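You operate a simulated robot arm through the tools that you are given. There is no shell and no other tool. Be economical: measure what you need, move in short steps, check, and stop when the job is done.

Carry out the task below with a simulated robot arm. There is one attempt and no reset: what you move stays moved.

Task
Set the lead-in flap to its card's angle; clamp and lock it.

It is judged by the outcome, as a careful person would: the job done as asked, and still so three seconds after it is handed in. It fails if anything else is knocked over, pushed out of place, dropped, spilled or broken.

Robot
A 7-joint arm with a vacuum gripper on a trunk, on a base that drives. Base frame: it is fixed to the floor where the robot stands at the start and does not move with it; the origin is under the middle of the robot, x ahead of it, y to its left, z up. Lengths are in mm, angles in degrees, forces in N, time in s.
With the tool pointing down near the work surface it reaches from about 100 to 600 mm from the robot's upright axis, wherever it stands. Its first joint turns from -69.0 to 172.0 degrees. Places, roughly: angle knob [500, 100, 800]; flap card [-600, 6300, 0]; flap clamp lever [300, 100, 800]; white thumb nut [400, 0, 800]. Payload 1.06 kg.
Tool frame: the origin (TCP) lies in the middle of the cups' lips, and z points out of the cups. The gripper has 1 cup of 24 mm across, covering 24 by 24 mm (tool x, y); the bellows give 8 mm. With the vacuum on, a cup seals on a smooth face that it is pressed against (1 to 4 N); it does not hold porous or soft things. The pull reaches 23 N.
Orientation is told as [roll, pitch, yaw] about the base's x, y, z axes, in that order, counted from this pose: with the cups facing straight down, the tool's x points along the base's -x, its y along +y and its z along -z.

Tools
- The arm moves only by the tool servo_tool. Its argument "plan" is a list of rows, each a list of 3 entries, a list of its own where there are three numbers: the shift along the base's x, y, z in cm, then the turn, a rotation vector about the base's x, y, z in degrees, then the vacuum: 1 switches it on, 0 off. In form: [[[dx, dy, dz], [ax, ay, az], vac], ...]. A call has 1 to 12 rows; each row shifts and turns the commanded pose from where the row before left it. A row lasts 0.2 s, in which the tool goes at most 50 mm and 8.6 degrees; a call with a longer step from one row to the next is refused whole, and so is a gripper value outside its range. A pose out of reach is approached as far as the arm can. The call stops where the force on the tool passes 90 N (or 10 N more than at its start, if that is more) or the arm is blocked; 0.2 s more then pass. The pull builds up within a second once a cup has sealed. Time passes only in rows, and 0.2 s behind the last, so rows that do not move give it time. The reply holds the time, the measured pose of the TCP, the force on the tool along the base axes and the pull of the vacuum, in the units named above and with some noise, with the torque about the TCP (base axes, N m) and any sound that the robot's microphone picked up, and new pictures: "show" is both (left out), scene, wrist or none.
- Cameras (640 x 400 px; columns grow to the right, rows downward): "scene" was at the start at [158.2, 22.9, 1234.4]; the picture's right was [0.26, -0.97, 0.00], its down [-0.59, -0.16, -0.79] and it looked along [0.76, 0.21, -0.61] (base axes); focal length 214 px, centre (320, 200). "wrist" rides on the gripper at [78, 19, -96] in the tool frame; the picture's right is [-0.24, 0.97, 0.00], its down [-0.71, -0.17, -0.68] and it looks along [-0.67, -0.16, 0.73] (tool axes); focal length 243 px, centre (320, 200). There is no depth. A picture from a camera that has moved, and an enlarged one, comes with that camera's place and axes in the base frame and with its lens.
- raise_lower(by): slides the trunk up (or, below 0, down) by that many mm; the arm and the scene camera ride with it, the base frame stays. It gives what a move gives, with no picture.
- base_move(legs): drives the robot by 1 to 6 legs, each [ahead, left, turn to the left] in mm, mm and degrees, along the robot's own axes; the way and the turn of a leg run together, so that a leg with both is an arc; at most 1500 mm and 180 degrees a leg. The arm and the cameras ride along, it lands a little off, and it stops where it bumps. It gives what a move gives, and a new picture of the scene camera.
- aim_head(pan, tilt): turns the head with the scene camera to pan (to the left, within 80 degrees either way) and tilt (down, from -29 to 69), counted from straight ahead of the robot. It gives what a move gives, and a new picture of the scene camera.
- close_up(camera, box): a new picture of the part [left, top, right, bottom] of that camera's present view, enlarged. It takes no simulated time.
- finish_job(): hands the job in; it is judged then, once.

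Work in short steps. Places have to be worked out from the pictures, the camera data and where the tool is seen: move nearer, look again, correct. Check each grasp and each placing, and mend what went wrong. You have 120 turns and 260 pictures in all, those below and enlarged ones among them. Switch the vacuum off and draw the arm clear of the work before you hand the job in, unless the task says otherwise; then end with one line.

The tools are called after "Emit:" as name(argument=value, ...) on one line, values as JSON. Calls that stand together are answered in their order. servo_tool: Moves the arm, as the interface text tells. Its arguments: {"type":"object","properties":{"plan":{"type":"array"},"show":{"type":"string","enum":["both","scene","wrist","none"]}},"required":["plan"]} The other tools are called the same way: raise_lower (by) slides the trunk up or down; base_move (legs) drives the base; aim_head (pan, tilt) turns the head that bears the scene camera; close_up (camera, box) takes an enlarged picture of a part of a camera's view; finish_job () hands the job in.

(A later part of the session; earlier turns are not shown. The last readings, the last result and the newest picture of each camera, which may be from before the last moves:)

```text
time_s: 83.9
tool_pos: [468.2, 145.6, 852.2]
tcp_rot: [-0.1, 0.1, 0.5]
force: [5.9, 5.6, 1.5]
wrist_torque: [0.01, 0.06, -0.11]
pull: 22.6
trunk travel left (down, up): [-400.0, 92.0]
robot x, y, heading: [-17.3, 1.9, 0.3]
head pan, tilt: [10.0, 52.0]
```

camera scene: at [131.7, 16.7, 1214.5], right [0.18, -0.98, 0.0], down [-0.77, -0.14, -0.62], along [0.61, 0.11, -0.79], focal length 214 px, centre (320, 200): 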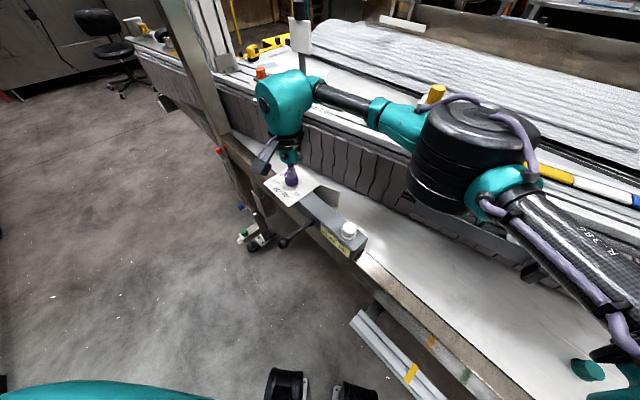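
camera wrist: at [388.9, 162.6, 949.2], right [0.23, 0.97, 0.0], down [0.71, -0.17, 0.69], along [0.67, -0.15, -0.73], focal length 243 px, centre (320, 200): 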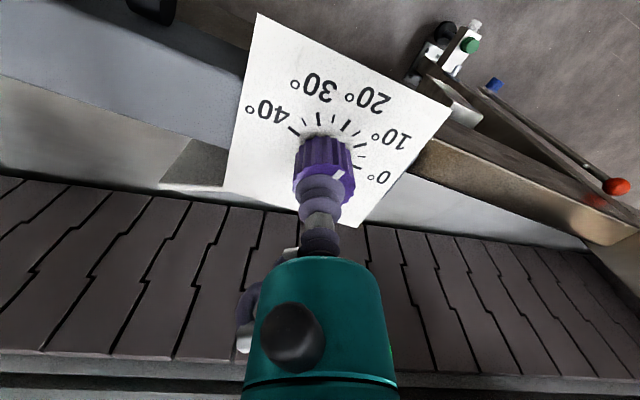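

The force is good now. I'll turn the knob −16° as a first trial and check it.

Emit:
servo_tool(plan=[[[0.1, 0.1, 0], [0, 0, -4], 1], [[0, 0, 0], [0, 0, -4], 1], [[0, 0, 0], [0, 0, -4], 1], [[0, 0, 0], [0, 0, -4], 1], [[0, 0, 0], [0, 0, 0], 1]], show="wrist")

Emit:
close_up(camera="scene", box=[250, 150, 380, 260])

```text
time_s: 85.1
tool_pos: [468.0, 145.6, 855.2]
tcp_rot: [0.0, -0.1, -15.6]
force: [1.2, -0.1, 13.1]
wrist_torque: [0.02, 0.0, -0.02]
pull: 23.1
trunk travel left (down, up): [-400.0, 92.0]
robot x, y, heading: [-15.4, 6.1, 0.4]
head pan, tilt: [10.0, 52.0]
camera wrist: at [398.2, 184.2, 950.7], right [0.49, 0.87, 0.0], down [0.63, -0.36, 0.69], along [0.6, -0.33, -0.73], focal length 243 px, centre (320, 200)
```

wrist: 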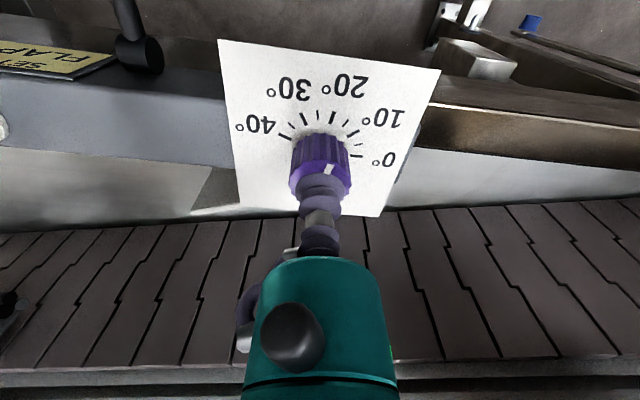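

```text
3.64 times, centred on (315, 205) of scene
camera zoom: at [131.1, 16.4, 1214.5], right [0.18, -0.98, 0.0], down [-0.77, -0.14, -0.62], along [0.61, 0.11, -0.79], focal length 780 px, centre (338, 182)
```

zoom: 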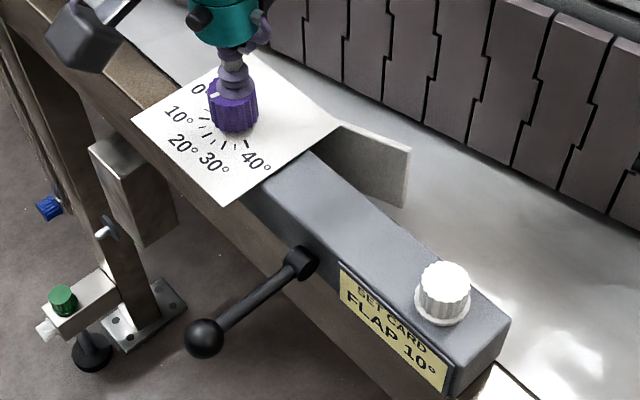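

It's unclear whether the knob turned. I'll zoom in on the pointer.

Emit:
close_up(camera="wrist", box=[260, 70, 400, 210])

Emit:
close_up(camera="scene", box=[265, 155, 325, 205])

```text
2.86 times, centred on (330, 140) of wrist
camera zoom: at [398.2, 184.2, 950.7], right [0.49, 0.87, 0.0], down [0.63, -0.36, 0.69], along [0.6, -0.33, -0.73], focal length 693 px, centre (291, 371)
```

zoom: 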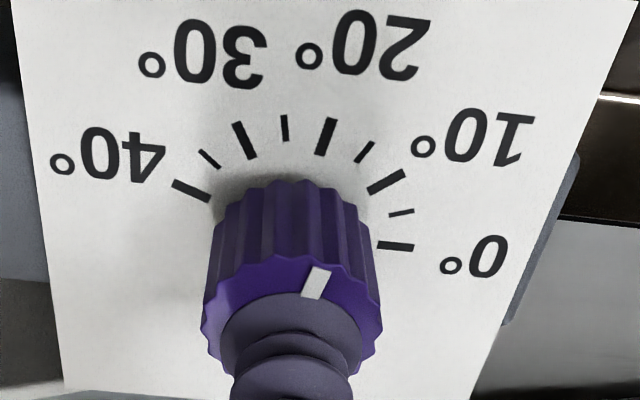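

```text
8.00 times, centred on (295, 180) of scene
camera zoom: at [131.1, 16.4, 1214.5], right [0.18, -0.98, 0.0], down [-0.77, -0.14, -0.62], along [0.61, 0.11, -0.79], focal length 1716 px, centre (520, 360)
```

zoom: 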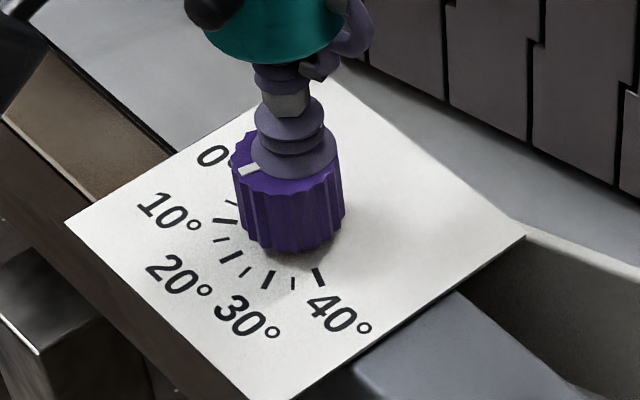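

The pointer still reads about 18–20°, so the cup slipped or the knob is held. I'll turn a further −4° and read the torque right after the motion.

Emit:
servo_tool(plan=[[[0, 0, 0], [0, 0, -5], 1]], show="none")

Emit:
servo_tool(plan=[[[0, 0, 0], [0, 0, -8], 1]], show="wrist")

Emit:
close_up(camera="wrist", box=[260, 70, 400, 210])

```text
time_s: 85.5
tool_pos: [468.1, 145.5, 855.1]
tcp_rot: [0.1, -0.1, -20.5]
force: [0.2, 0.0, 16.2]
wrist_torque: [0.0, 0.02, 0.41]
pull: 23.0
trunk travel left (down, up): [-400.0, 92.0]
robot x, y, heading: [-15.6, 1.7, 0.5]
head pan, tilt: [10.0, 52.0]
```

```text
time_s: 85.9
tool_pos: [467.2, 145.8, 853.3]
tcp_rot: [0.0, -0.2, -28.6]
force: [-2.6, -0.4, 14.7]
wrist_torque: [0.01, -0.04, 0.38]
pull: 23.3
trunk travel left (down, up): [-400.0, 92.0]
robot x, y, heading: [-18.8, -0.3, 0.3]
head pan, tilt: [10.0, 52.0]
camera wrist: at [408.9, 199.1, 950.1], right [0.67, 0.74, 0.0], down [0.54, -0.49, 0.69], along [0.51, -0.46, -0.73], focal length 243 px, centre (320, 200)
```

wrist: 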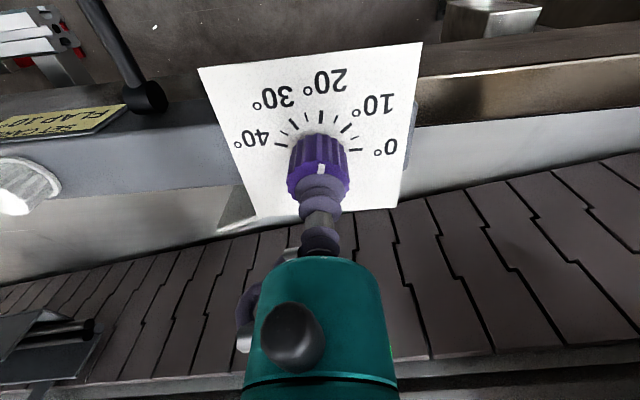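

```text
2.86 times, centred on (330, 140) of wrist
camera zoom: at [408.9, 199.1, 950.1], right [0.67, 0.74, 0.0], down [0.54, -0.49, 0.69], along [0.51, -0.46, -0.73], focal length 693 px, centre (291, 371)
```

zoom: 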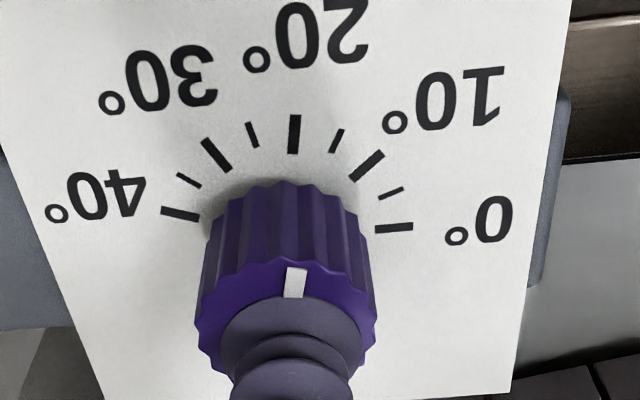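

The torque is 0.4 N·m and the pointer still sits at 20°, so the knob is held, probably because the flap is still clamped or locked. I'll release, lift, and inspect the lever and nut.

Emit:
servo_tool(plan=[[[0, 0, 0], [0, 0, 0], 0], [[0, 0, 0], [0, 0, 0], 0], [[0, 0, 1], [0, 0, 0], 0], [[-1, -2, 4], [0, 0, 7], 0], [[-3, -3, 2], [0, 0, 7], 0], [[-4, -2, 0], [0, 0, 8], 0], [[-2, -2, 0], [0, 0, 7], 0]], show="both")

Emit:
close_up(camera="scene", box=[260, 180, 380, 280])

```text
time_s: 87.5
tool_pos: [366.1, 52.9, 925.1]
tcp_rot: [0.0, -0.1, 0.6]
force: [0.1, -0.1, -0.1]
wrist_torque: [-0.01, -0.01, -0.01]
pull: 0.1
trunk travel left (down, up): [-400.0, 92.0]
robot x, y, heading: [-14.8, -1.2, 0.4]
head pan, tilt: [10.0, 52.0]
camera scene: at [131.8, 16.4, 1214.4], right [0.18, -0.98, 0.0], down [-0.77, -0.14, -0.62], along [0.61, 0.11, -0.79], focal length 214 px, centre (320, 200)
camera wrist: at [288.2, 70.9, 1020.2], right [0.23, 0.97, 0.0], down [0.71, -0.16, 0.69], along [0.67, -0.15, -0.73], focal length 243 px, centre (320, 200)
```

scene: 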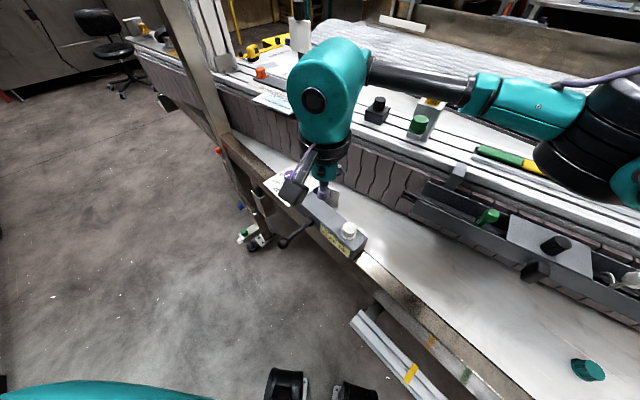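
wrist: 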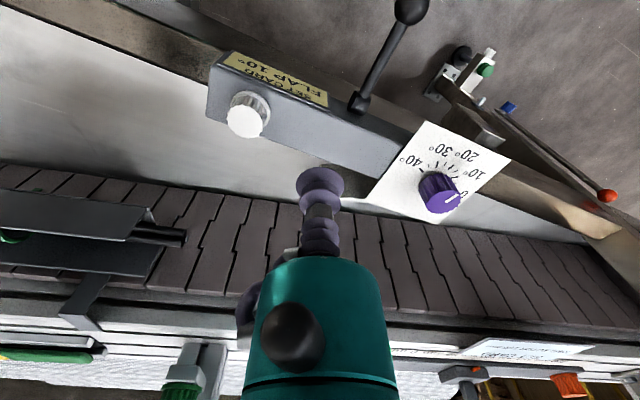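

```text
4.00 times, centred on (320, 230) of scene
camera zoom: at [131.8, 16.4, 1214.4], right [0.18, -0.98, 0.0], down [-0.77, -0.14, -0.62], along [0.61, 0.11, -0.79], focal length 858 px, centre (320, 80)
```

zoom: 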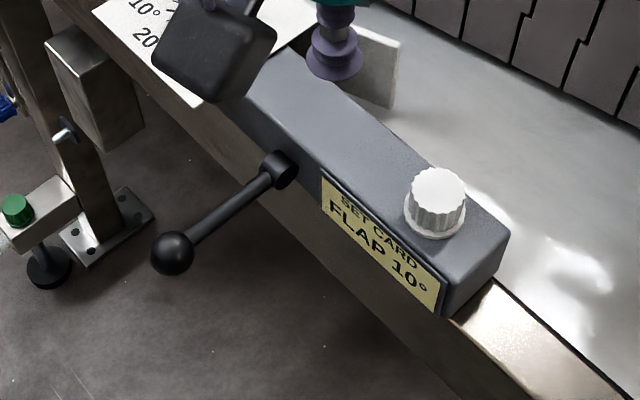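

The lever ball is at about (322, 128, 803), and the lever sticks out horizontally along the housing's side normal from a hub at about (378, 83, 810). I need to see its pivot axis, so I'm moving the wrist camera closer.

Emit:
servo_tool(plan=[[[-2.8, 1.6, 0], [0, 0, 0], 0], [[-2.8, 2.6, -2.5], [0, 0, 0], 0], [[0, 0, -1.5], [0, 0, 0], 0]], show="wrist")

Emit:
close_up(camera="wrist", box=[230, 20, 480, 180])

```text
time_s: 88.3
tool_pos: [312.4, 96.6, 883.0]
tcp_rot: [0.0, -0.1, 0.5]
force: [-0.2, -0.6, -0.9]
wrist_torque: [0.0, 0.0, 0.0]
pull: 0.1
trunk travel left (down, up): [-400.0, 92.0]
robot x, y, heading: [-18.7, -0.0, 0.3]
head pan, tilt: [10.0, 52.0]
camera wrist: at [234.5, 113.8, 979.3], right [0.23, 0.97, 0.0], down [0.71, -0.17, 0.69], along [0.67, -0.16, -0.73], focal length 243 px, centre (320, 200)
```

wrist: 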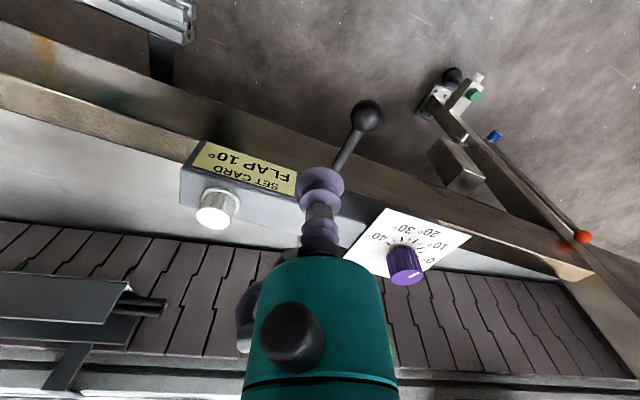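

```text
2.50 times, centred on (355, 100) of wrist
camera zoom: at [234.5, 113.8, 979.3], right [0.23, 0.97, 0.0], down [0.71, -0.17, 0.69], along [0.67, -0.16, -0.73], focal length 606 px, centre (232, 450)
```

zoom: 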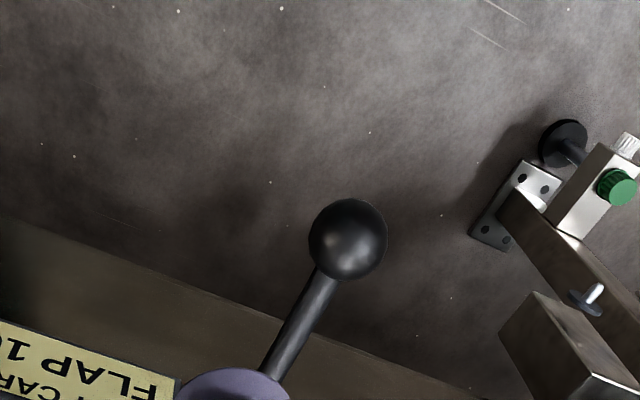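

The ball position is confirmed at about (320, 129, 803). The tool hides the hub here, so I'll back away and zoom the scene camera on the hub.

Emit:
servo_tool(plan=[[[-2, -2, 2], [0, 0, 0], 0], [[-2, -4, 1], [0, 0, 0], 0], [[-1, -4, 0], [0, 0, 0], 0]], show="wrist")

Emit:
close_up(camera="scene", box=[270, 195, 330, 250])

Emit:
close_up(camera="wrist", box=[320, 80, 480, 240])

```text
time_s: 89.1
tool_pos: [261.9, -1.8, 914.6]
tcp_rot: [0.0, 0.0, 0.6]
force: [-0.1, 0.2, -1.1]
wrist_torque: [0.01, 0.04, 0.02]
pull: 0.2
trunk travel left (down, up): [-400.0, 92.0]
robot x, y, heading: [-16.3, 4.3, 0.7]
head pan, tilt: [10.0, 52.0]
camera wrist: at [184.8, 16.3, 1009.9], right [0.23, 0.97, 0.0], down [0.71, -0.17, 0.69], along [0.67, -0.16, -0.73], focal length 243 px, centre (320, 200)
```

wrist: 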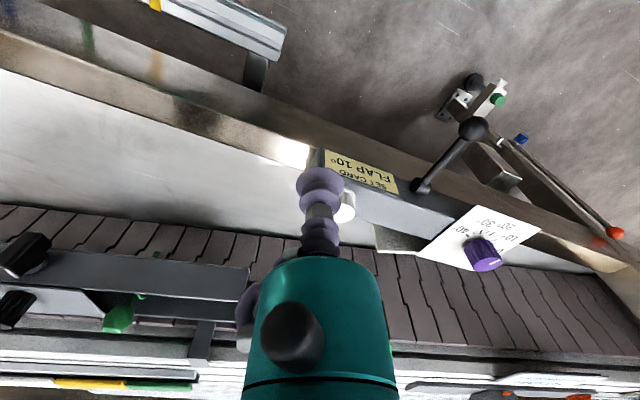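

```text
7.27 times, centred on (300, 222) of scene
camera zoom: at [131.8, 16.2, 1214.4], right [0.18, -0.98, 0.0], down [-0.77, -0.14, -0.62], along [0.61, 0.11, -0.79], focal length 1560 px, centre (466, 36)
```

zoom: 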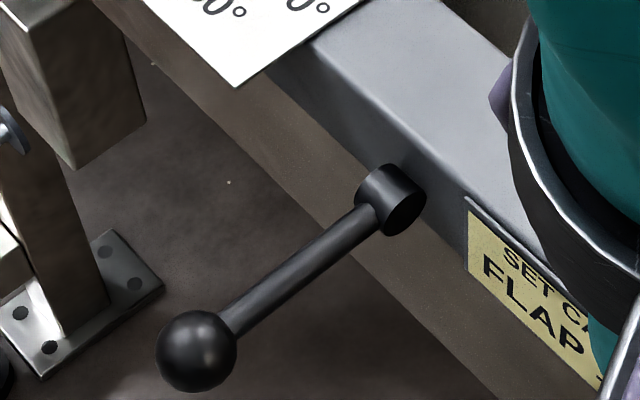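

```text
2.50 times, centred on (400, 160) of wrist
camera zoom: at [184.8, 16.3, 1009.9], right [0.23, 0.97, 0.0], down [0.71, -0.17, 0.69], along [0.67, -0.16, -0.73], focal length 606 px, centre (120, 300)
```

zoom: 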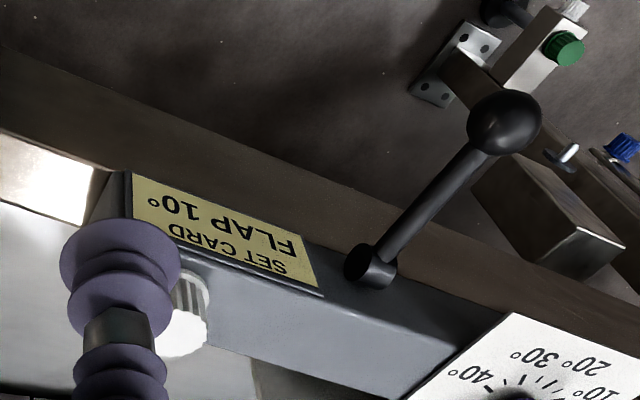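

The hub barrel lies along the housing, so the lever swings in a vertical plane and is now horizontal. I'll go above the ball and press gently with the vacuum on, to learn which way it moves.

Emit:
servo_tool(plan=[[[1.45, 3.28, -1.0], [0, 0, 0], 0], [[1.45, 3.28, -1.0], [0, 0, 0], 0], [[1.45, 3.28, -2.0], [0, 0, 0], 0], [[1.45, 3.28, -2.5], [0, 0, 0], 0]], show="both")

```text
time_s: 90.1
tool_pos: [321.0, 130.1, 850.0]
tcp_rot: [0.0, 0.0, 0.5]
force: [0.9, 0.3, -0.3]
wrist_torque: [0.0, 0.01, 0.02]
pull: 0.0
trunk travel left (down, up): [-400.0, 92.0]
robot x, y, heading: [-14.7, 1.2, 0.6]
head pan, tilt: [10.0, 52.0]
camera scene: at [131.9, 17.0, 1214.3], right [0.18, -0.98, 0.0], down [-0.77, -0.14, -0.62], along [0.61, 0.11, -0.79], focal length 214 px, centre (320, 200)
camera wrist: at [241.7, 148.1, 945.8], right [0.23, 0.97, 0.0], down [0.71, -0.17, 0.69], along [0.67, -0.16, -0.73], focal length 243 px, centre (320, 200)
```

scene: 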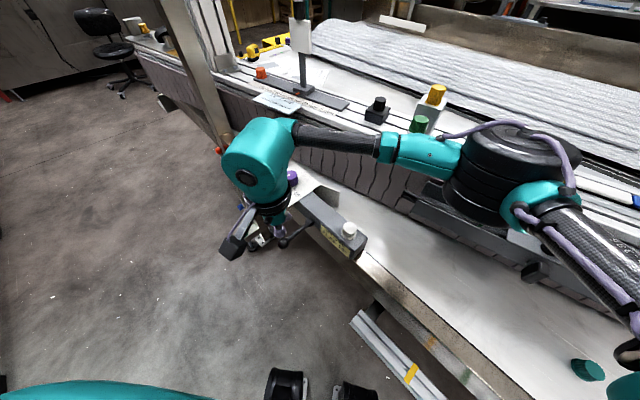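
wrist: 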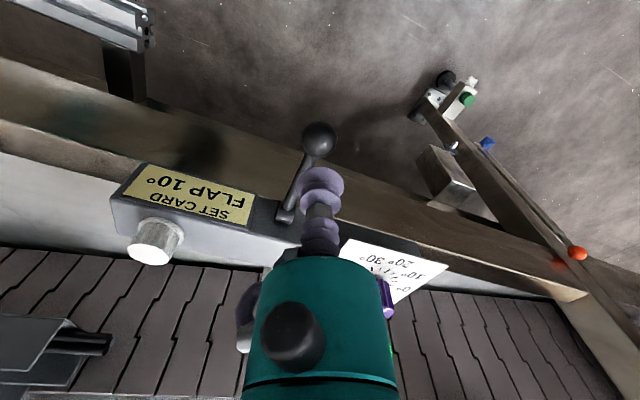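

The ball centre is confirmed at (320, 129, 801). I'll descend onto it with the vacuum on.

Emit:
servo_tool(plan=[[[0, 0, -1.5], [0, 0, 0], 1], [[0, 0, -1.2], [0, 0, 0], 1], [[0, 0, -0.6], [0, 0, 0], 1], [[0, 0, -0.3], [0, 0, 0], 1]], show="wrist")

```text
time_s: 91.1
tool_pos: [320.6, 129.9, 813.8]
tcp_rot: [-0.1, -0.1, 0.5]
force: [-0.7, 0.2, 0.1]
wrist_torque: [-0.03, 0.01, -0.02]
pull: 0.0
trunk travel left (down, up): [-400.0, 92.0]
robot x, y, heading: [-13.5, 2.9, 0.7]
head pan, tilt: [10.0, 52.0]
camera wrist: at [242.8, 147.5, 909.3], right [0.23, 0.97, 0.0], down [0.71, -0.17, 0.69], along [0.67, -0.16, -0.73], focal length 243 px, centre (320, 200)
```

wrist: 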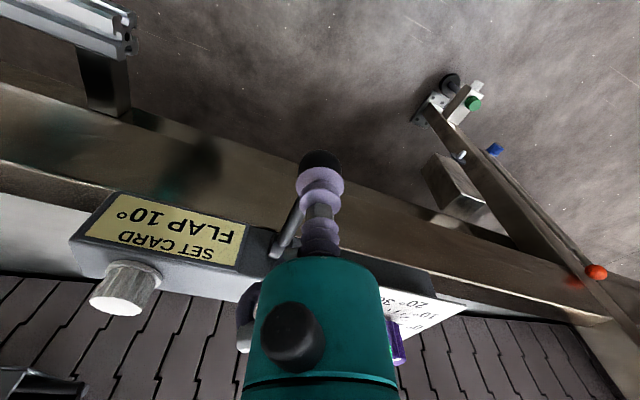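

Emit:
servo_tool(plan=[[[0, 0, -0.2], [0, 0, 0], 1], [[0, 0, -0.2], [0, 0, 0], 1], [[0, 0, 0], [0, 0, 0], 1]], show="none")

```text
time_s: 91.9
tool_pos: [319.1, 130.3, 809.4]
tcp_rot: [0.0, 0.0, 0.5]
force: [-3.6, 1.6, -7.4]
wrist_torque: [0.0, 0.07, -0.04]
pull: 22.7
trunk travel left (down, up): [-400.0, 92.0]
robot x, y, heading: [-16.3, 4.5, 0.6]
head pan, tilt: [10.0, 52.0]
```

The cup sealed on the ball with a pull of 22.7 N. I'll test a small upward pull first, since that's the reversible direction away from a typical clamp.

Emit:
servo_tool(plan=[[[0, 0, 0.4], [0, 0, 0], 1], [[0, 0, 0], [0, 0, 0], 1]], show="none")

```text
time_s: 92.5
tool_pos: [321.4, 129.9, 813.6]
tcp_rot: [0.0, -0.1, 0.6]
force: [0.4, -0.2, 0.3]
wrist_torque: [-0.02, -0.02, -0.01]
pull: 0.1
trunk travel left (down, up): [-400.0, 92.0]
robot x, y, heading: [-19.8, 3.9, 0.7]
head pan, tilt: [10.0, 52.0]
```

The seal broke on the upward pull, so it resists upward. Next I'll press down progressively and watch the force.

Emit:
servo_tool(plan=[[[0, 0, -0.4], [0, 0, 0], 0], [[0, 0, -0.3], [0, 0, 0], 0], [[0, 0, -0.3], [0, 0, 0], 0], [[0, 0, 0], [0, 0, 0], 0]], show="none")

```text
time_s: 93.5
tool_pos: [321.1, 128.8, 803.6]
tcp_rot: [0.0, -0.1, 0.4]
force: [-0.3, -0.1, 4.5]
wrist_torque: [0.03, -0.01, 0.02]
pull: 0.0
trunk travel left (down, up): [-400.0, 92.0]
robot x, y, heading: [-11.4, 2.2, 0.4]
head pan, tilt: [10.0, 52.0]
```

Emit:
servo_tool(plan=[[[0, 0, -0.4], [0, 0, 0], 0], [[0, 0, -0.4], [0, 0, 0], 0], [[0, 0, 0], [0, 0, 0], 0]], show="wrist")

Emit:
close_up(camera="scene", box=[230, 190, 330, 270])

```text
time_s: 94.3
tool_pos: [320.5, 129.6, 799.3]
tcp_rot: [0.2, -0.4, 0.6]
force: [5.1, -1.7, 44.5]
wrist_torque: [0.1, 0.14, -0.02]
pull: 0.0
trunk travel left (down, up): [-400.0, 92.0]
robot x, y, heading: [-19.1, -0.9, 0.2]
head pan, tilt: [10.0, 52.0]
camera wrist: at [241.9, 147.3, 894.4], right [0.23, 0.97, 0.01], down [0.71, -0.17, 0.69], along [0.67, -0.15, -0.73], focal length 243 px, centre (320, 200)
```

wrist: 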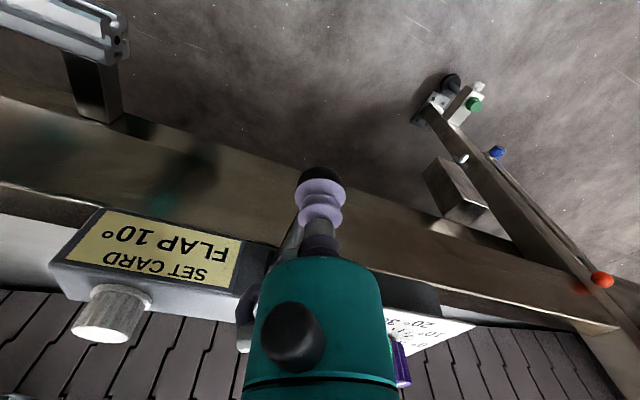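

```text
5.00 times, centred on (280, 230) of scene
camera zoom: at [130.3, 15.7, 1214.9], right [0.18, -0.98, 0.0], down [-0.77, -0.14, -0.62], along [0.61, 0.11, -0.79], focal length 1072 px, centre (520, 50)
```

zoom: 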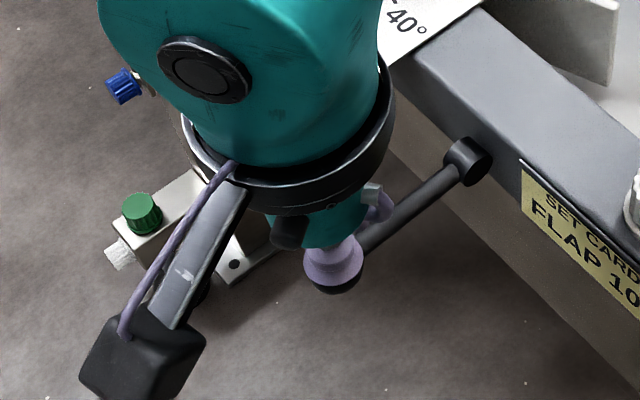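

There's a hard stop downward at 44 N, so the lever already sits at its lower end and doesn't lift freely. That suggests it's clamped, possibly held by the nut. I'll back off and go to the white nut at about (354, −1, 850).

Emit:
servo_tool(plan=[[[0, 0, 2], [0, 0, 0], 0], [[0, 0, 4], [0, 0, 0], 0], [[0, -2.5, 3.0], [0, 0, 0], 0], [[0.6, -3.5, 0], [0, 0, 0], 0], [[1, -3.5, 0], [0, 0, 0], 0], [[1.6, -3.6, 0], [0, 0, 0], 0]], show="both")

Emit:
close_up(camera="wrist", box=[260, 80, 400, 190])

```text
time_s: 95.7
tool_pos: [351.9, -4.1, 887.4]
tcp_rot: [0.0, -0.1, 0.5]
force: [-0.1, -0.3, 1.0]
wrist_torque: [-0.01, -0.03, 0.02]
pull: 0.0
trunk travel left (down, up): [-400.0, 92.0]
robot x, y, heading: [-16.3, -0.5, 0.2]
head pan, tilt: [10.0, 52.0]
camera scene: at [131.8, 16.3, 1214.3], right [0.18, -0.98, 0.0], down [-0.77, -0.14, -0.62], along [0.61, 0.11, -0.79], focal length 214 px, centre (320, 200)
camera wrist: at [274.1, 13.4, 983.2], right [0.23, 0.97, 0.0], down [0.71, -0.16, 0.69], along [0.67, -0.15, -0.73], focal length 243 px, centre (320, 200)
```

scene: 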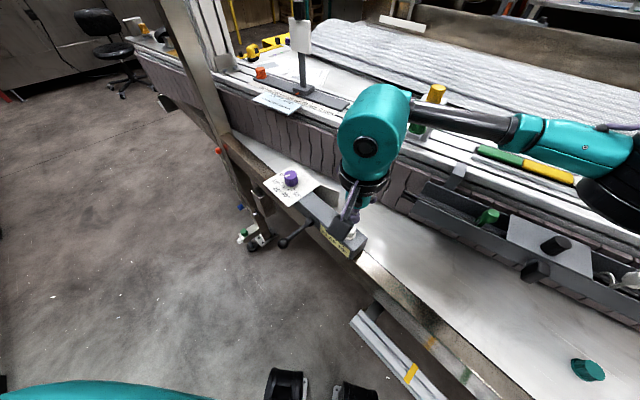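
wrist: 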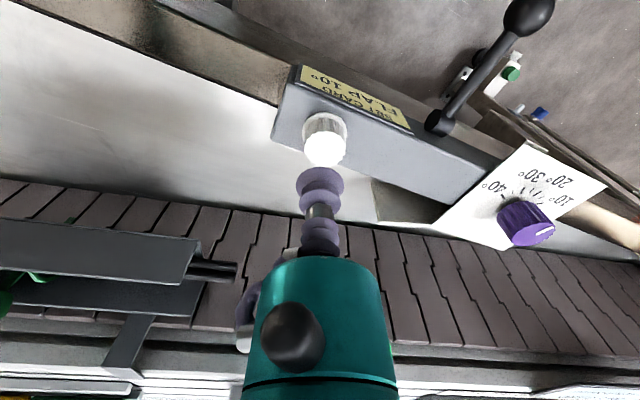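

```text
3.64 times, centred on (330, 135) of wrist
camera zoom: at [274.1, 13.4, 983.2], right [0.23, 0.97, 0.0], down [0.71, -0.16, 0.69], along [0.67, -0.15, -0.73], focal length 882 px, centre (284, 436)
```

zoom: 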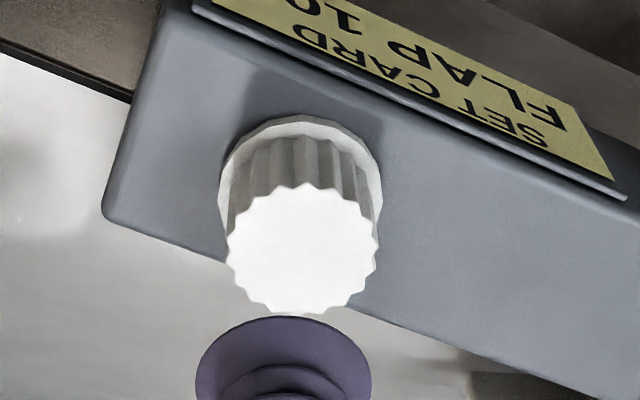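

The nut top centre is confirmed at about (354, −1, 850). I'll descend with the vacuum on.

Emit:
servo_tool(plan=[[[0.2, 0.3, -1.5], [0, 0, 0], 1], [[0, 0, -1.2], [0, 0, 0], 1], [[0, 0, -0.6], [0, 0, 0], 1], [[0, 0, -0.3], [0, 0, 0], 1], [[0, 0, 0], [0, 0, 0], 1]], show="none")

```text
time_s: 96.9
tool_pos: [352.7, -1.4, 850.2]
tcp_rot: [-0.1, 0.2, 0.4]
force: [-1.9, -1.4, -10.7]
wrist_torque: [0.05, 0.0, -0.03]
pull: 23.5
trunk travel left (down, up): [-400.0, 92.0]
robot x, y, heading: [-15.1, 1.1, 0.4]
head pan, tilt: [10.0, 52.0]
```

It sealed on the nut. Testing a counterclockwise (loosening) turn and reading the torque.

Emit:
servo_tool(plan=[[[0, 0, -0.15], [0, 0, 5], 1], [[0, 0, 0], [0, 0, 5], 1]], show="none")

Emit:
servo_tool(plan=[[[0, 0, 0], [0, 0, 8], 1], [[0, 0, 0], [0, 0, 8], 1]], show="wrist")

Emit:
close_up(camera="wrist", box=[260, 80, 400, 210])

```text
time_s: 97.5
tool_pos: [355.1, -1.2, 848.1]
tcp_rot: [-0.1, -0.1, 10.5]
force: [-6.9, -7.2, 2.3]
wrist_torque: [-0.01, 0.01, -0.07]
pull: 22.5
trunk travel left (down, up): [-400.0, 92.0]
robot x, y, heading: [-15.0, 1.9, 0.6]
head pan, tilt: [10.0, 52.0]
```

```text
time_s: 98.1
tool_pos: [353.7, -0.4, 848.8]
tcp_rot: [0.0, 0.0, 26.5]
force: [-5.4, -11.0, 6.5]
wrist_torque: [0.02, 0.02, -0.05]
pull: 23.2
trunk travel left (down, up): [-400.0, 92.0]
robot x, y, heading: [-19.9, 2.8, 0.5]
head pan, tilt: [10.0, 52.0]
camera wrist: at [275.6, -19.6, 944.3], right [-0.22, 0.97, 0.0], down [0.71, 0.16, 0.69], along [0.67, 0.15, -0.73], focal length 243 px, centre (320, 200)
```

wrist: 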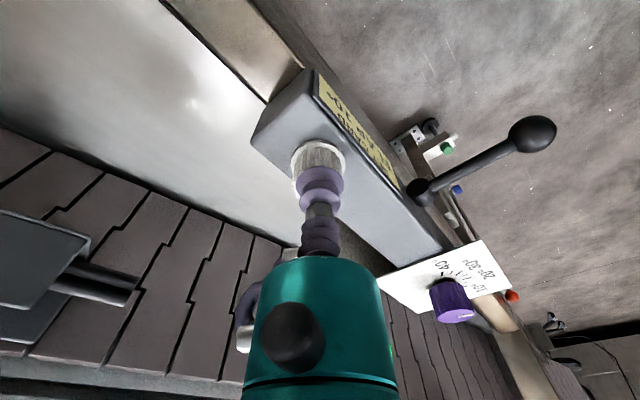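

```text
3.08 times, centred on (330, 145) of wrist
camera zoom: at [275.6, -19.6, 944.3], right [-0.22, 0.97, 0.0], down [0.71, 0.16, 0.69], along [0.67, 0.15, -0.73], focal length 746 px, centre (289, 369)
```

zoom: 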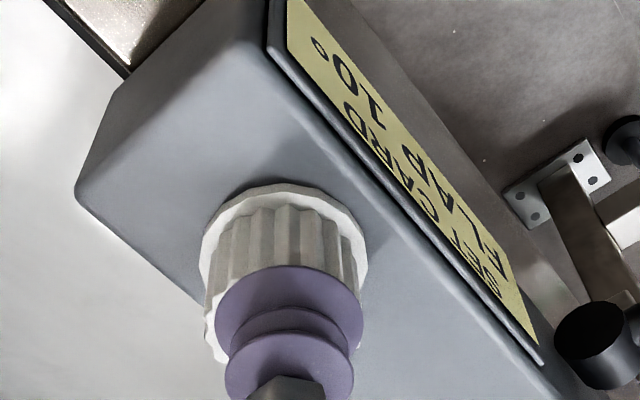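

The torque is only about −0.05 N·m, so the nut turns with the tool. I'll keep loosening.

Emit:
servo_tool(plan=[[[0, 0, 0], [0, 0, 8], 1], [[0, 0, 0], [0, 0, 8], 1], [[0, 0, 0], [0, 0, 8], 1], [[0, 0, 0], [0, 0, 8], 1], [[0, 0, 0], [0, 0, 8], 1], [[0, 0, 0], [0, 0, 8], 1], [[0, 0, 0], [0, 0, 8], 1], [[0, 0, 0], [0, 0, 8], 1]], show="both")

Emit:
close_up(camera="wrist", box=[260, 80, 400, 210])

```text
time_s: 99.9
tool_pos: [353.9, 0.4, 847.6]
tcp_rot: [0.0, -0.2, 70.5]
force: [-3.6, -4.1, -0.7]
wrist_torque: [0.08, 0.01, 0.01]
pull: 22.5
out of reach, approached as far as the arm can: row 6, 7, 8
trunk travel left (down, up): [-400.0, 92.0]
robot x, y, heading: [-15.6, -0.7, 0.4]
head pan, tilt: [10.0, 52.0]
camera scene: at [131.5, 16.3, 1214.4], right [0.18, -0.98, 0.0], down [-0.77, -0.14, -0.62], along [0.61, 0.11, -0.79], focal length 214 px, centre (320, 200)
camera wrist: at [311.1, -67.8, 943.7], right [-0.84, 0.55, 0.0], down [0.4, 0.61, 0.69], along [0.37, 0.58, -0.73], focal length 243 px, centre (320, 200)
```

scene: 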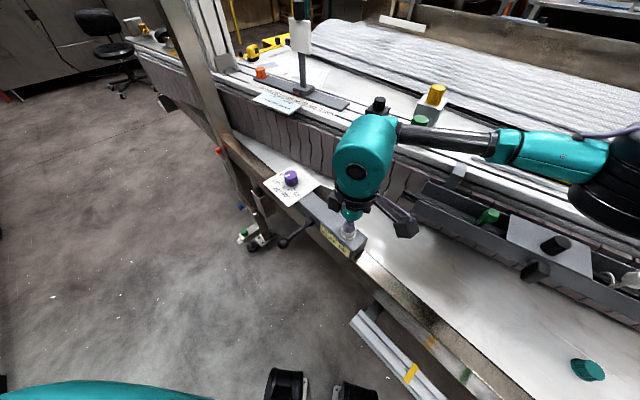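
wrist: 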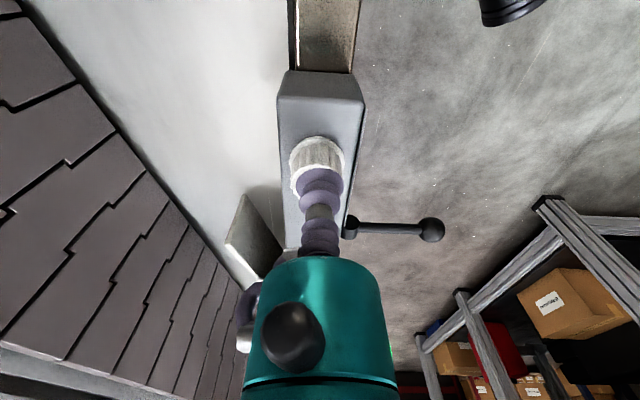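

```text
3.08 times, centred on (330, 145) of wrist
camera zoom: at [311.1, -67.8, 943.7], right [-0.84, 0.55, 0.0], down [0.4, 0.61, 0.69], along [0.37, 0.58, -0.73], focal length 746 px, centre (289, 369)
```

zoom: 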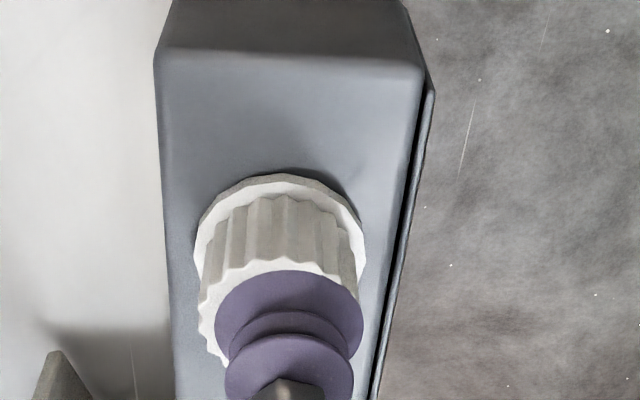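

The nut turned about 70° freely, up to the arm's yaw limit. I'll release it and return to the lever ball to try lifting again.

Emit:
servo_tool(plan=[[[0, 0, 0], [0, 0, 0], 0], [[0, 0, 0], [0, 0, 0], 0], [[0, 0, 1.5], [0, 0, 0], 0], [[0, 0, 2.5], [0, 0, -8], 0], [[-0.5, 2, 0], [0, 0, -8], 0], [[-0.5, 2, 0], [0, 0, -8], 0], [[-0.5, 2, 0], [0, 0, -8], 0], [[-0.5, 2, 0], [0, 0, -8], 0], [[-0.5, 2, 0], [0, 0, -8], 0], [[-0.5, 2, 0], [0, 0, -8], 0], [[-0.4, 1, 0], [0, 0, -8], 0]], show="wrist")

```text
time_s: 102.3
tool_pos: [319.9, 132.7, 887.5]
tcp_rot: [0.0, -0.1, 6.3]
force: [0.3, 0.5, -0.2]
wrist_torque: [0.0, 0.01, 0.02]
pull: 0.0
trunk travel left (down, up): [-400.0, 92.0]
robot x, y, heading: [-14.8, 0.0, 0.5]
head pan, tilt: [10.0, 52.0]
camera wrist: at [240.8, 141.8, 982.9], right [0.13, 0.99, 0.0], down [0.72, -0.09, 0.69], along [0.68, -0.09, -0.73], focal length 243 px, centre (320, 200)
```

wrist: 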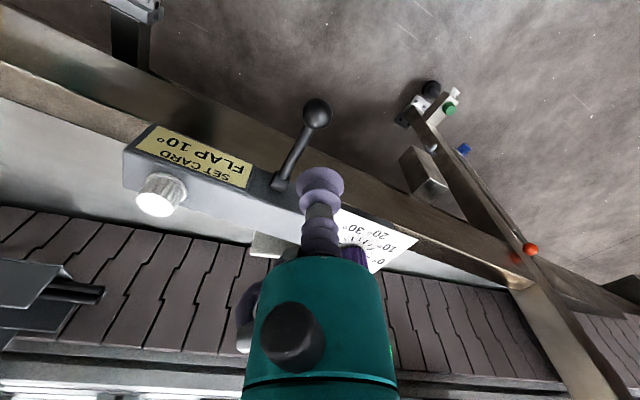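

The ball is unchanged at about (319, 129, 801). I'll seal on it again and pull up slowly.

Emit:
servo_tool(plan=[[[0, -0.35, -3], [0, 0, 0], 1], [[0, 0, -2.5], [0, 0, 0], 1], [[0, 0, -1.5], [0, 0, 0], 1], [[0, 0, -0.6], [0, 0, 0], 1], [[0, 0, -0.25], [0, 0, 0], 1], [[0, 0, 0], [0, 0, 0], 1], [[0, 0, 0], [0, 0, 0], 1]], show="none")

Emit:
servo_tool(plan=[[[0, 0, 0.15], [0, 0, 0], 1], [[0, 0, 0], [0, 0, 0], 1]], show="none")

```text
time_s: 103.9
tool_pos: [319.3, 127.7, 807.7]
tcp_rot: [0.1, 0.1, 6.5]
force: [-1.1, 0.7, -0.3]
wrist_torque: [0.03, 0.0, 0.02]
pull: 22.9
trunk travel left (down, up): [-400.0, 92.0]
robot x, y, heading: [-12.7, 5.2, 0.3]
head pan, tilt: [10.0, 52.0]
```

```text
time_s: 104.5
tool_pos: [319.9, 128.4, 810.2]
tcp_rot: [0.0, 0.0, 6.5]
force: [-2.3, -0.6, -2.6]
wrist_torque: [0.06, 0.08, 0.03]
pull: 22.8
trunk travel left (down, up): [-400.0, 92.0]
robot x, y, heading: [-17.8, 0.5, 0.1]
head pan, tilt: [10.0, 52.0]
```

Emit:
servo_tool(plan=[[[0, 0, 0.15], [0, 0, 0], 1], [[0, 0, 0.15], [0, 0, 0], 1], [[0, 0, 0], [0, 0, 0], 1]], show="none")

Emit:
servo_tool(plan=[[[0, 0, 0.15], [0, 0, 0], 1], [[0, 0, 0.15], [0, 0, 0], 1], [[0, 0, 0], [0, 0, 0], 1]], show="wrist")

```text
time_s: 105.3
tool_pos: [319.9, 128.0, 812.4]
tcp_rot: [0.0, -0.1, 6.5]
force: [-2.0, 2.6, -2.3]
wrist_torque: [0.03, 0.03, -0.03]
pull: 22.9
trunk travel left (down, up): [-400.0, 92.0]
robot x, y, heading: [-15.6, 3.2, 0.5]
head pan, tilt: [10.0, 52.0]
```

```text
time_s: 106.1
tool_pos: [321.4, 126.8, 816.4]
tcp_rot: [0.0, -0.1, 6.4]
force: [3.8, 5.9, -1.2]
wrist_torque: [0.04, 0.0, -0.02]
pull: 23.2
trunk travel left (down, up): [-400.0, 92.0]
robot x, y, heading: [-14.2, 3.4, 0.6]
head pan, tilt: [10.0, 52.0]
camera wrist: at [241.2, 136.9, 912.1], right [0.12, 0.99, 0.0], down [0.72, -0.09, 0.69], along [0.68, -0.09, -0.73], focal length 243 px, centre (320, 200)
```

wrist: 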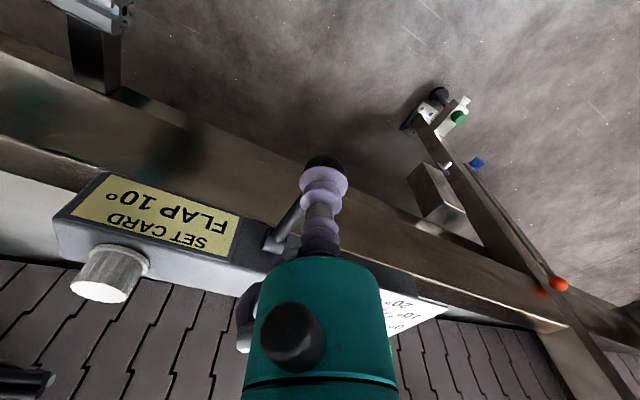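

The lever now lifts freely, so the nut was locking it. I'll continue lifting it along its arc, tilting the tool with it.

Emit:
servo_tool(plan=[[[0.15, -0.12, 0.48], [2.5, 3.1, 0], 1], [[0.16, -0.13, 0.48], [2.5, 3.1, 0], 1], [[0.18, -0.14, 0.47], [2.5, 3.1, 0], 1], [[0.2, -0.16, 0.46], [2.5, 3.1, 0], 1], [[0, 0, 0], [0, 0, 0], 1]], show="both")

```text
time_s: 107.3
tool_pos: [326.1, 122.6, 836.7]
tcp_rot: [11.5, 11.2, 7.6]
force: [-0.4, 11.8, 2.2]
wrist_torque: [-0.03, 0.04, 0.01]
pull: 23.0
trunk travel left (down, up): [-400.0, 92.0]
robot x, y, heading: [-15.2, -0.9, 0.5]
head pan, tilt: [10.0, 52.0]
camera scene: at [131.7, 17.9, 1214.4], right [0.18, -0.98, 0.0], down [-0.77, -0.14, -0.62], along [0.61, 0.11, -0.79], focal length 214 px, centre (320, 200)
camera wrist: at [269.2, 113.5, 946.7], right [0.14, 0.98, 0.15], down [0.85, -0.19, 0.49], along [0.51, 0.06, -0.86], focal length 243 px, centre (320, 200)
```

scene: 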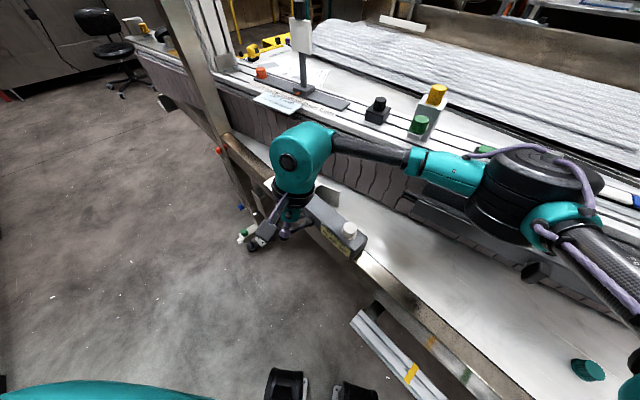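
wrist: 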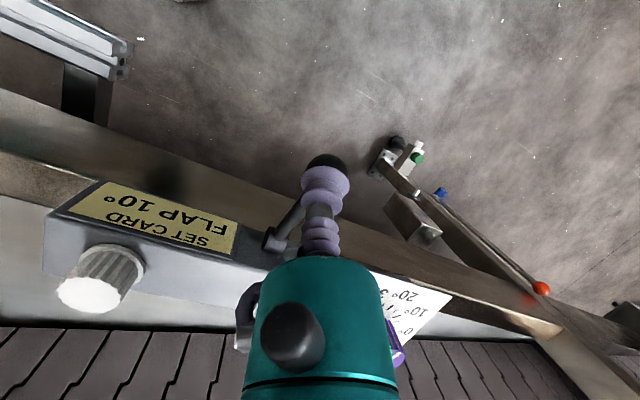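

The lever follows well with the seal intact. I'll correct a small y offset and continue the arc.

Emit:
servo_tool(plan=[[[0.24, -0.04, 0.42], [2.5, 3.1, 0], 1], [[0.24, -0.19, 0.42], [2.5, 3.1, 0], 1], [[0.24, -0.19, 0.42], [2.5, 3.1, 0], 1], [[0.3, -0.24, 0.35], [2.5, 3.1, 0], 1], [[0.3, -0.24, 0.35], [2.5, 3.1, 0], 1], [[0.3, -0.24, 0.35], [2.5, 3.1, 0], 1], [[0, 0, 0], [0, 0, 0], 1]], show="both")

```text
time_s: 108.9
tool_pos: [342.3, 111.5, 858.6]
tcp_rot: [30.7, 26.7, 14.0]
force: [-4.2, 4.7, 7.0]
wrist_torque: [0.01, 0.05, 0.0]
pull: 22.3
trunk travel left (down, up): [-400.0, 92.0]
robot x, y, heading: [-17.7, 0.6, 0.5]
head pan, tilt: [10.0, 52.0]
camera scene: at [131.1, 17.2, 1214.5], right [0.18, -0.98, 0.0], down [-0.77, -0.14, -0.62], along [0.61, 0.11, -0.79], focal length 214 px, centre (320, 200)
camera wrist: at [323.2, 71.7, 976.6], right [0.22, 0.92, 0.34], down [0.95, -0.28, 0.13], along [0.21, 0.29, -0.93], focal length 243 px, centre (320, 200)
```

scene: 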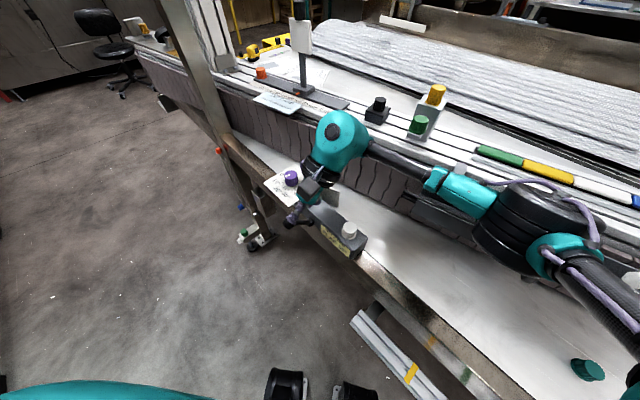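
wrist: 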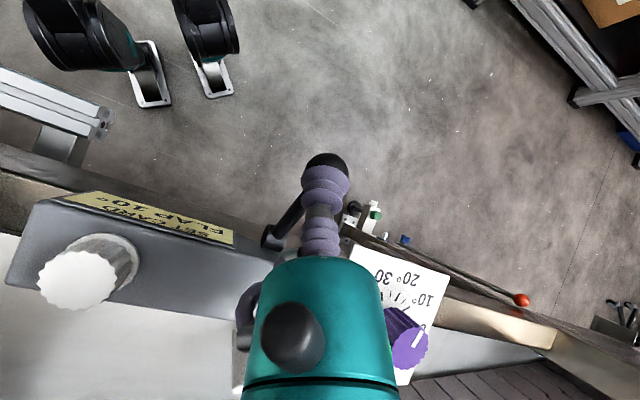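

Still sealed with small forces, at about 46°. I'll continue to about 58° and watch for a stop.

Emit:
servo_tool(plan=[[[0.33, -0.24, 0.28], [2.5, 3.1, 0], 1], [[0.35, -0.28, 0.26], [2.5, 3.1, 0], 1], [[0.35, -0.28, 0.26], [2.5, 3.1, 0], 1], [[0, 0, 0], [0, 0, 0], 1]], show="both")

Emit:
close_up(camera="scene", box=[250, 150, 380, 260])

```text
time_s: 109.9
tool_pos: [353.4, 101.8, 867.5]
tcp_rot: [42.1, 33.5, 19.5]
force: [-2.3, 8.2, 8.9]
wrist_torque: [0.08, 0.06, -0.02]
pull: 23.4
trunk travel left (down, up): [-400.0, 92.0]
robot x, y, heading: [-19.9, -0.2, 0.6]
head pan, tilt: [10.0, 52.0]
camera scene: at [131.2, 17.4, 1214.4], right [0.18, -0.98, 0.0], down [-0.77, -0.14, -0.62], along [0.61, 0.11, -0.79], focal length 214 px, centre (320, 200)
camera wrist: at [352.6, 47.8, 979.6], right [0.28, 0.87, 0.41], down [0.96, -0.28, -0.06], along [0.06, 0.41, -0.91], focal length 243 px, centre (320, 200)
```

scene: 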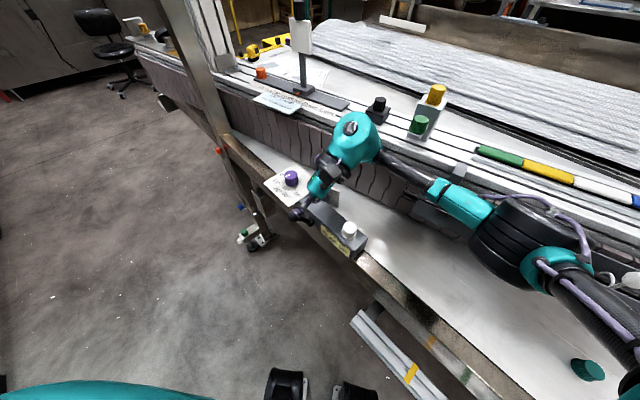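
wrist: 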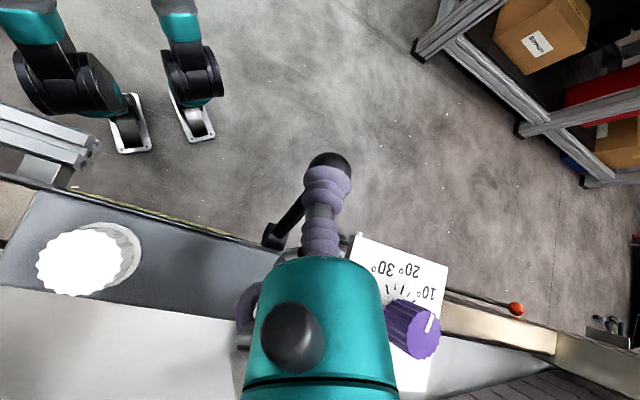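

```text
3.64 times, centred on (315, 205) of scene
camera zoom: at [131.2, 17.4, 1214.4], right [0.18, -0.98, 0.0], down [-0.77, -0.14, -0.62], along [0.61, 0.11, -0.79], focal length 780 px, centre (338, 182)
```

zoom: 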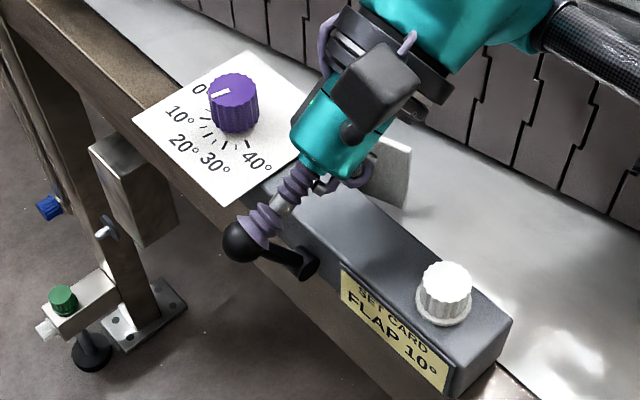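

I'll release here and retreat along the tool axis, then see whether the lever stays up.

Emit:
servo_tool(plan=[[[0, 0, 0], [0, 0, 0], 0], [[0, 0, 0], [0, 0, 0], 0], [[0.65, -0.5, 0.6], [0, 0, 0], 0], [[1.3, -1.0, 1.4], [0, 0, 0], 0], [[0.6, -0.5, 2.5], [0, 0, 0], 0]], show="scene")

Emit:
close_up(camera="scene", box=[250, 150, 380, 260])

```text
time_s: 111.1
tool_pos: [377.1, 84.7, 907.8]
tcp_rot: [42.0, 33.6, 19.9]
force: [0.1, 0.6, 0.4]
wrist_torque: [-0.02, -0.01, 0.0]
pull: 0.0
trunk travel left (down, up): [-400.0, 92.0]
robot x, y, heading: [-15.6, 3.4, 0.9]
head pan, tilt: [10.0, 52.0]
camera scene: at [130.0, 18.5, 1214.3], right [0.18, -0.98, 0.0], down [-0.77, -0.14, -0.62], along [0.61, 0.11, -0.79], focal length 214 px, centre (320, 200)
```

scene: 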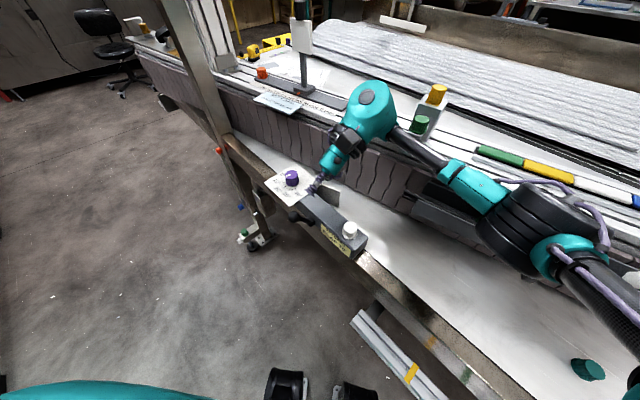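

```text
3.64 times, centred on (315, 205) of scene
camera zoom: at [130.0, 18.5, 1214.3], right [0.18, -0.98, 0.0], down [-0.77, -0.14, -0.62], along [0.61, 0.11, -0.79], focal length 780 px, centre (338, 182)
```

zoom: 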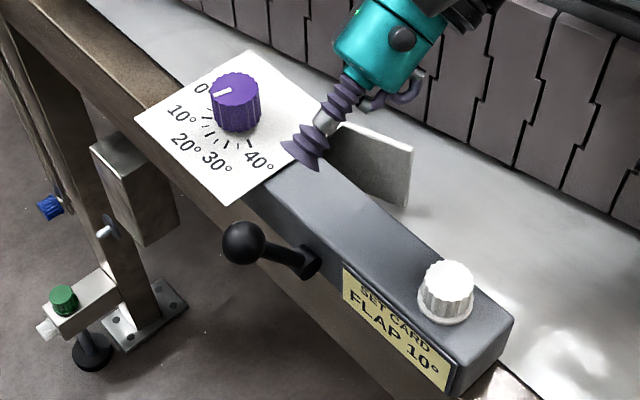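

The lever stays up. I'll straighten the tool and go back above the knob.

Emit:
servo_tool(plan=[[[0.4, 0, 2], [-4.64, -5.76, 0], 0], [[1, 0.5, 1], [-4.64, -5.76, 0], 0], [[1.3, 0.8, 0], [-4.64, -5.76, 0], 0], [[1.5, 1.2, 0], [-4.64, -5.76, 0], 0], [[1.7, 1.2, 0], [-4.64, -5.76, 0], 0], [[1.7, 1.3, -1], [-4.64, -5.76, 0], 0], [[1.6, 1.2, -2], [-4.64, -5.76, 0], 0], [[0, 0, -1], [0, 0, 0], 0]], show="wrist")

Emit:
close_up(camera="wrist", box=[250, 60, 400, 200])

```text
time_s: 112.9
tool_pos: [472.5, 143.4, 900.0]
tcp_rot: [0.0, -0.2, 6.6]
force: [0.0, 0.1, 0.7]
wrist_torque: [-0.02, 0.01, 0.01]
pull: 0.2
trunk travel left (down, up): [-400.0, 92.0]
robot x, y, heading: [-15.8, 4.0, 0.4]
head pan, tilt: [10.0, 52.0]
camera wrist: at [392.9, 152.9, 996.7], right [0.12, 0.99, 0.0], down [0.72, -0.09, 0.69], along [0.68, -0.08, -0.73], focal length 243 px, centre (320, 200)
```

wrist: 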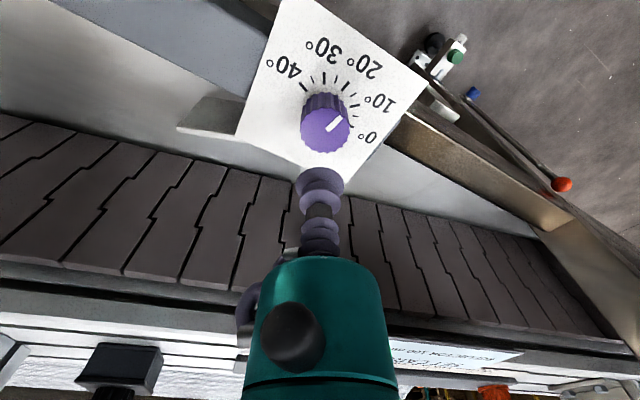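

```text
2.86 times, centred on (325, 130) of wrist
camera zoom: at [392.9, 152.9, 996.7], right [0.12, 0.99, 0.0], down [0.72, -0.09, 0.69], along [0.68, -0.08, -0.73], focal length 693 px, centre (306, 400)
```

zoom: 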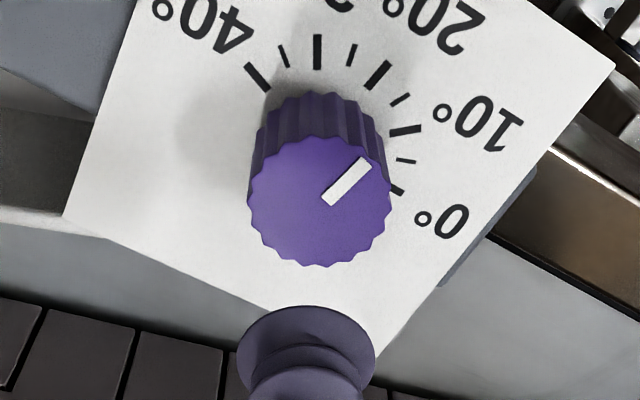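

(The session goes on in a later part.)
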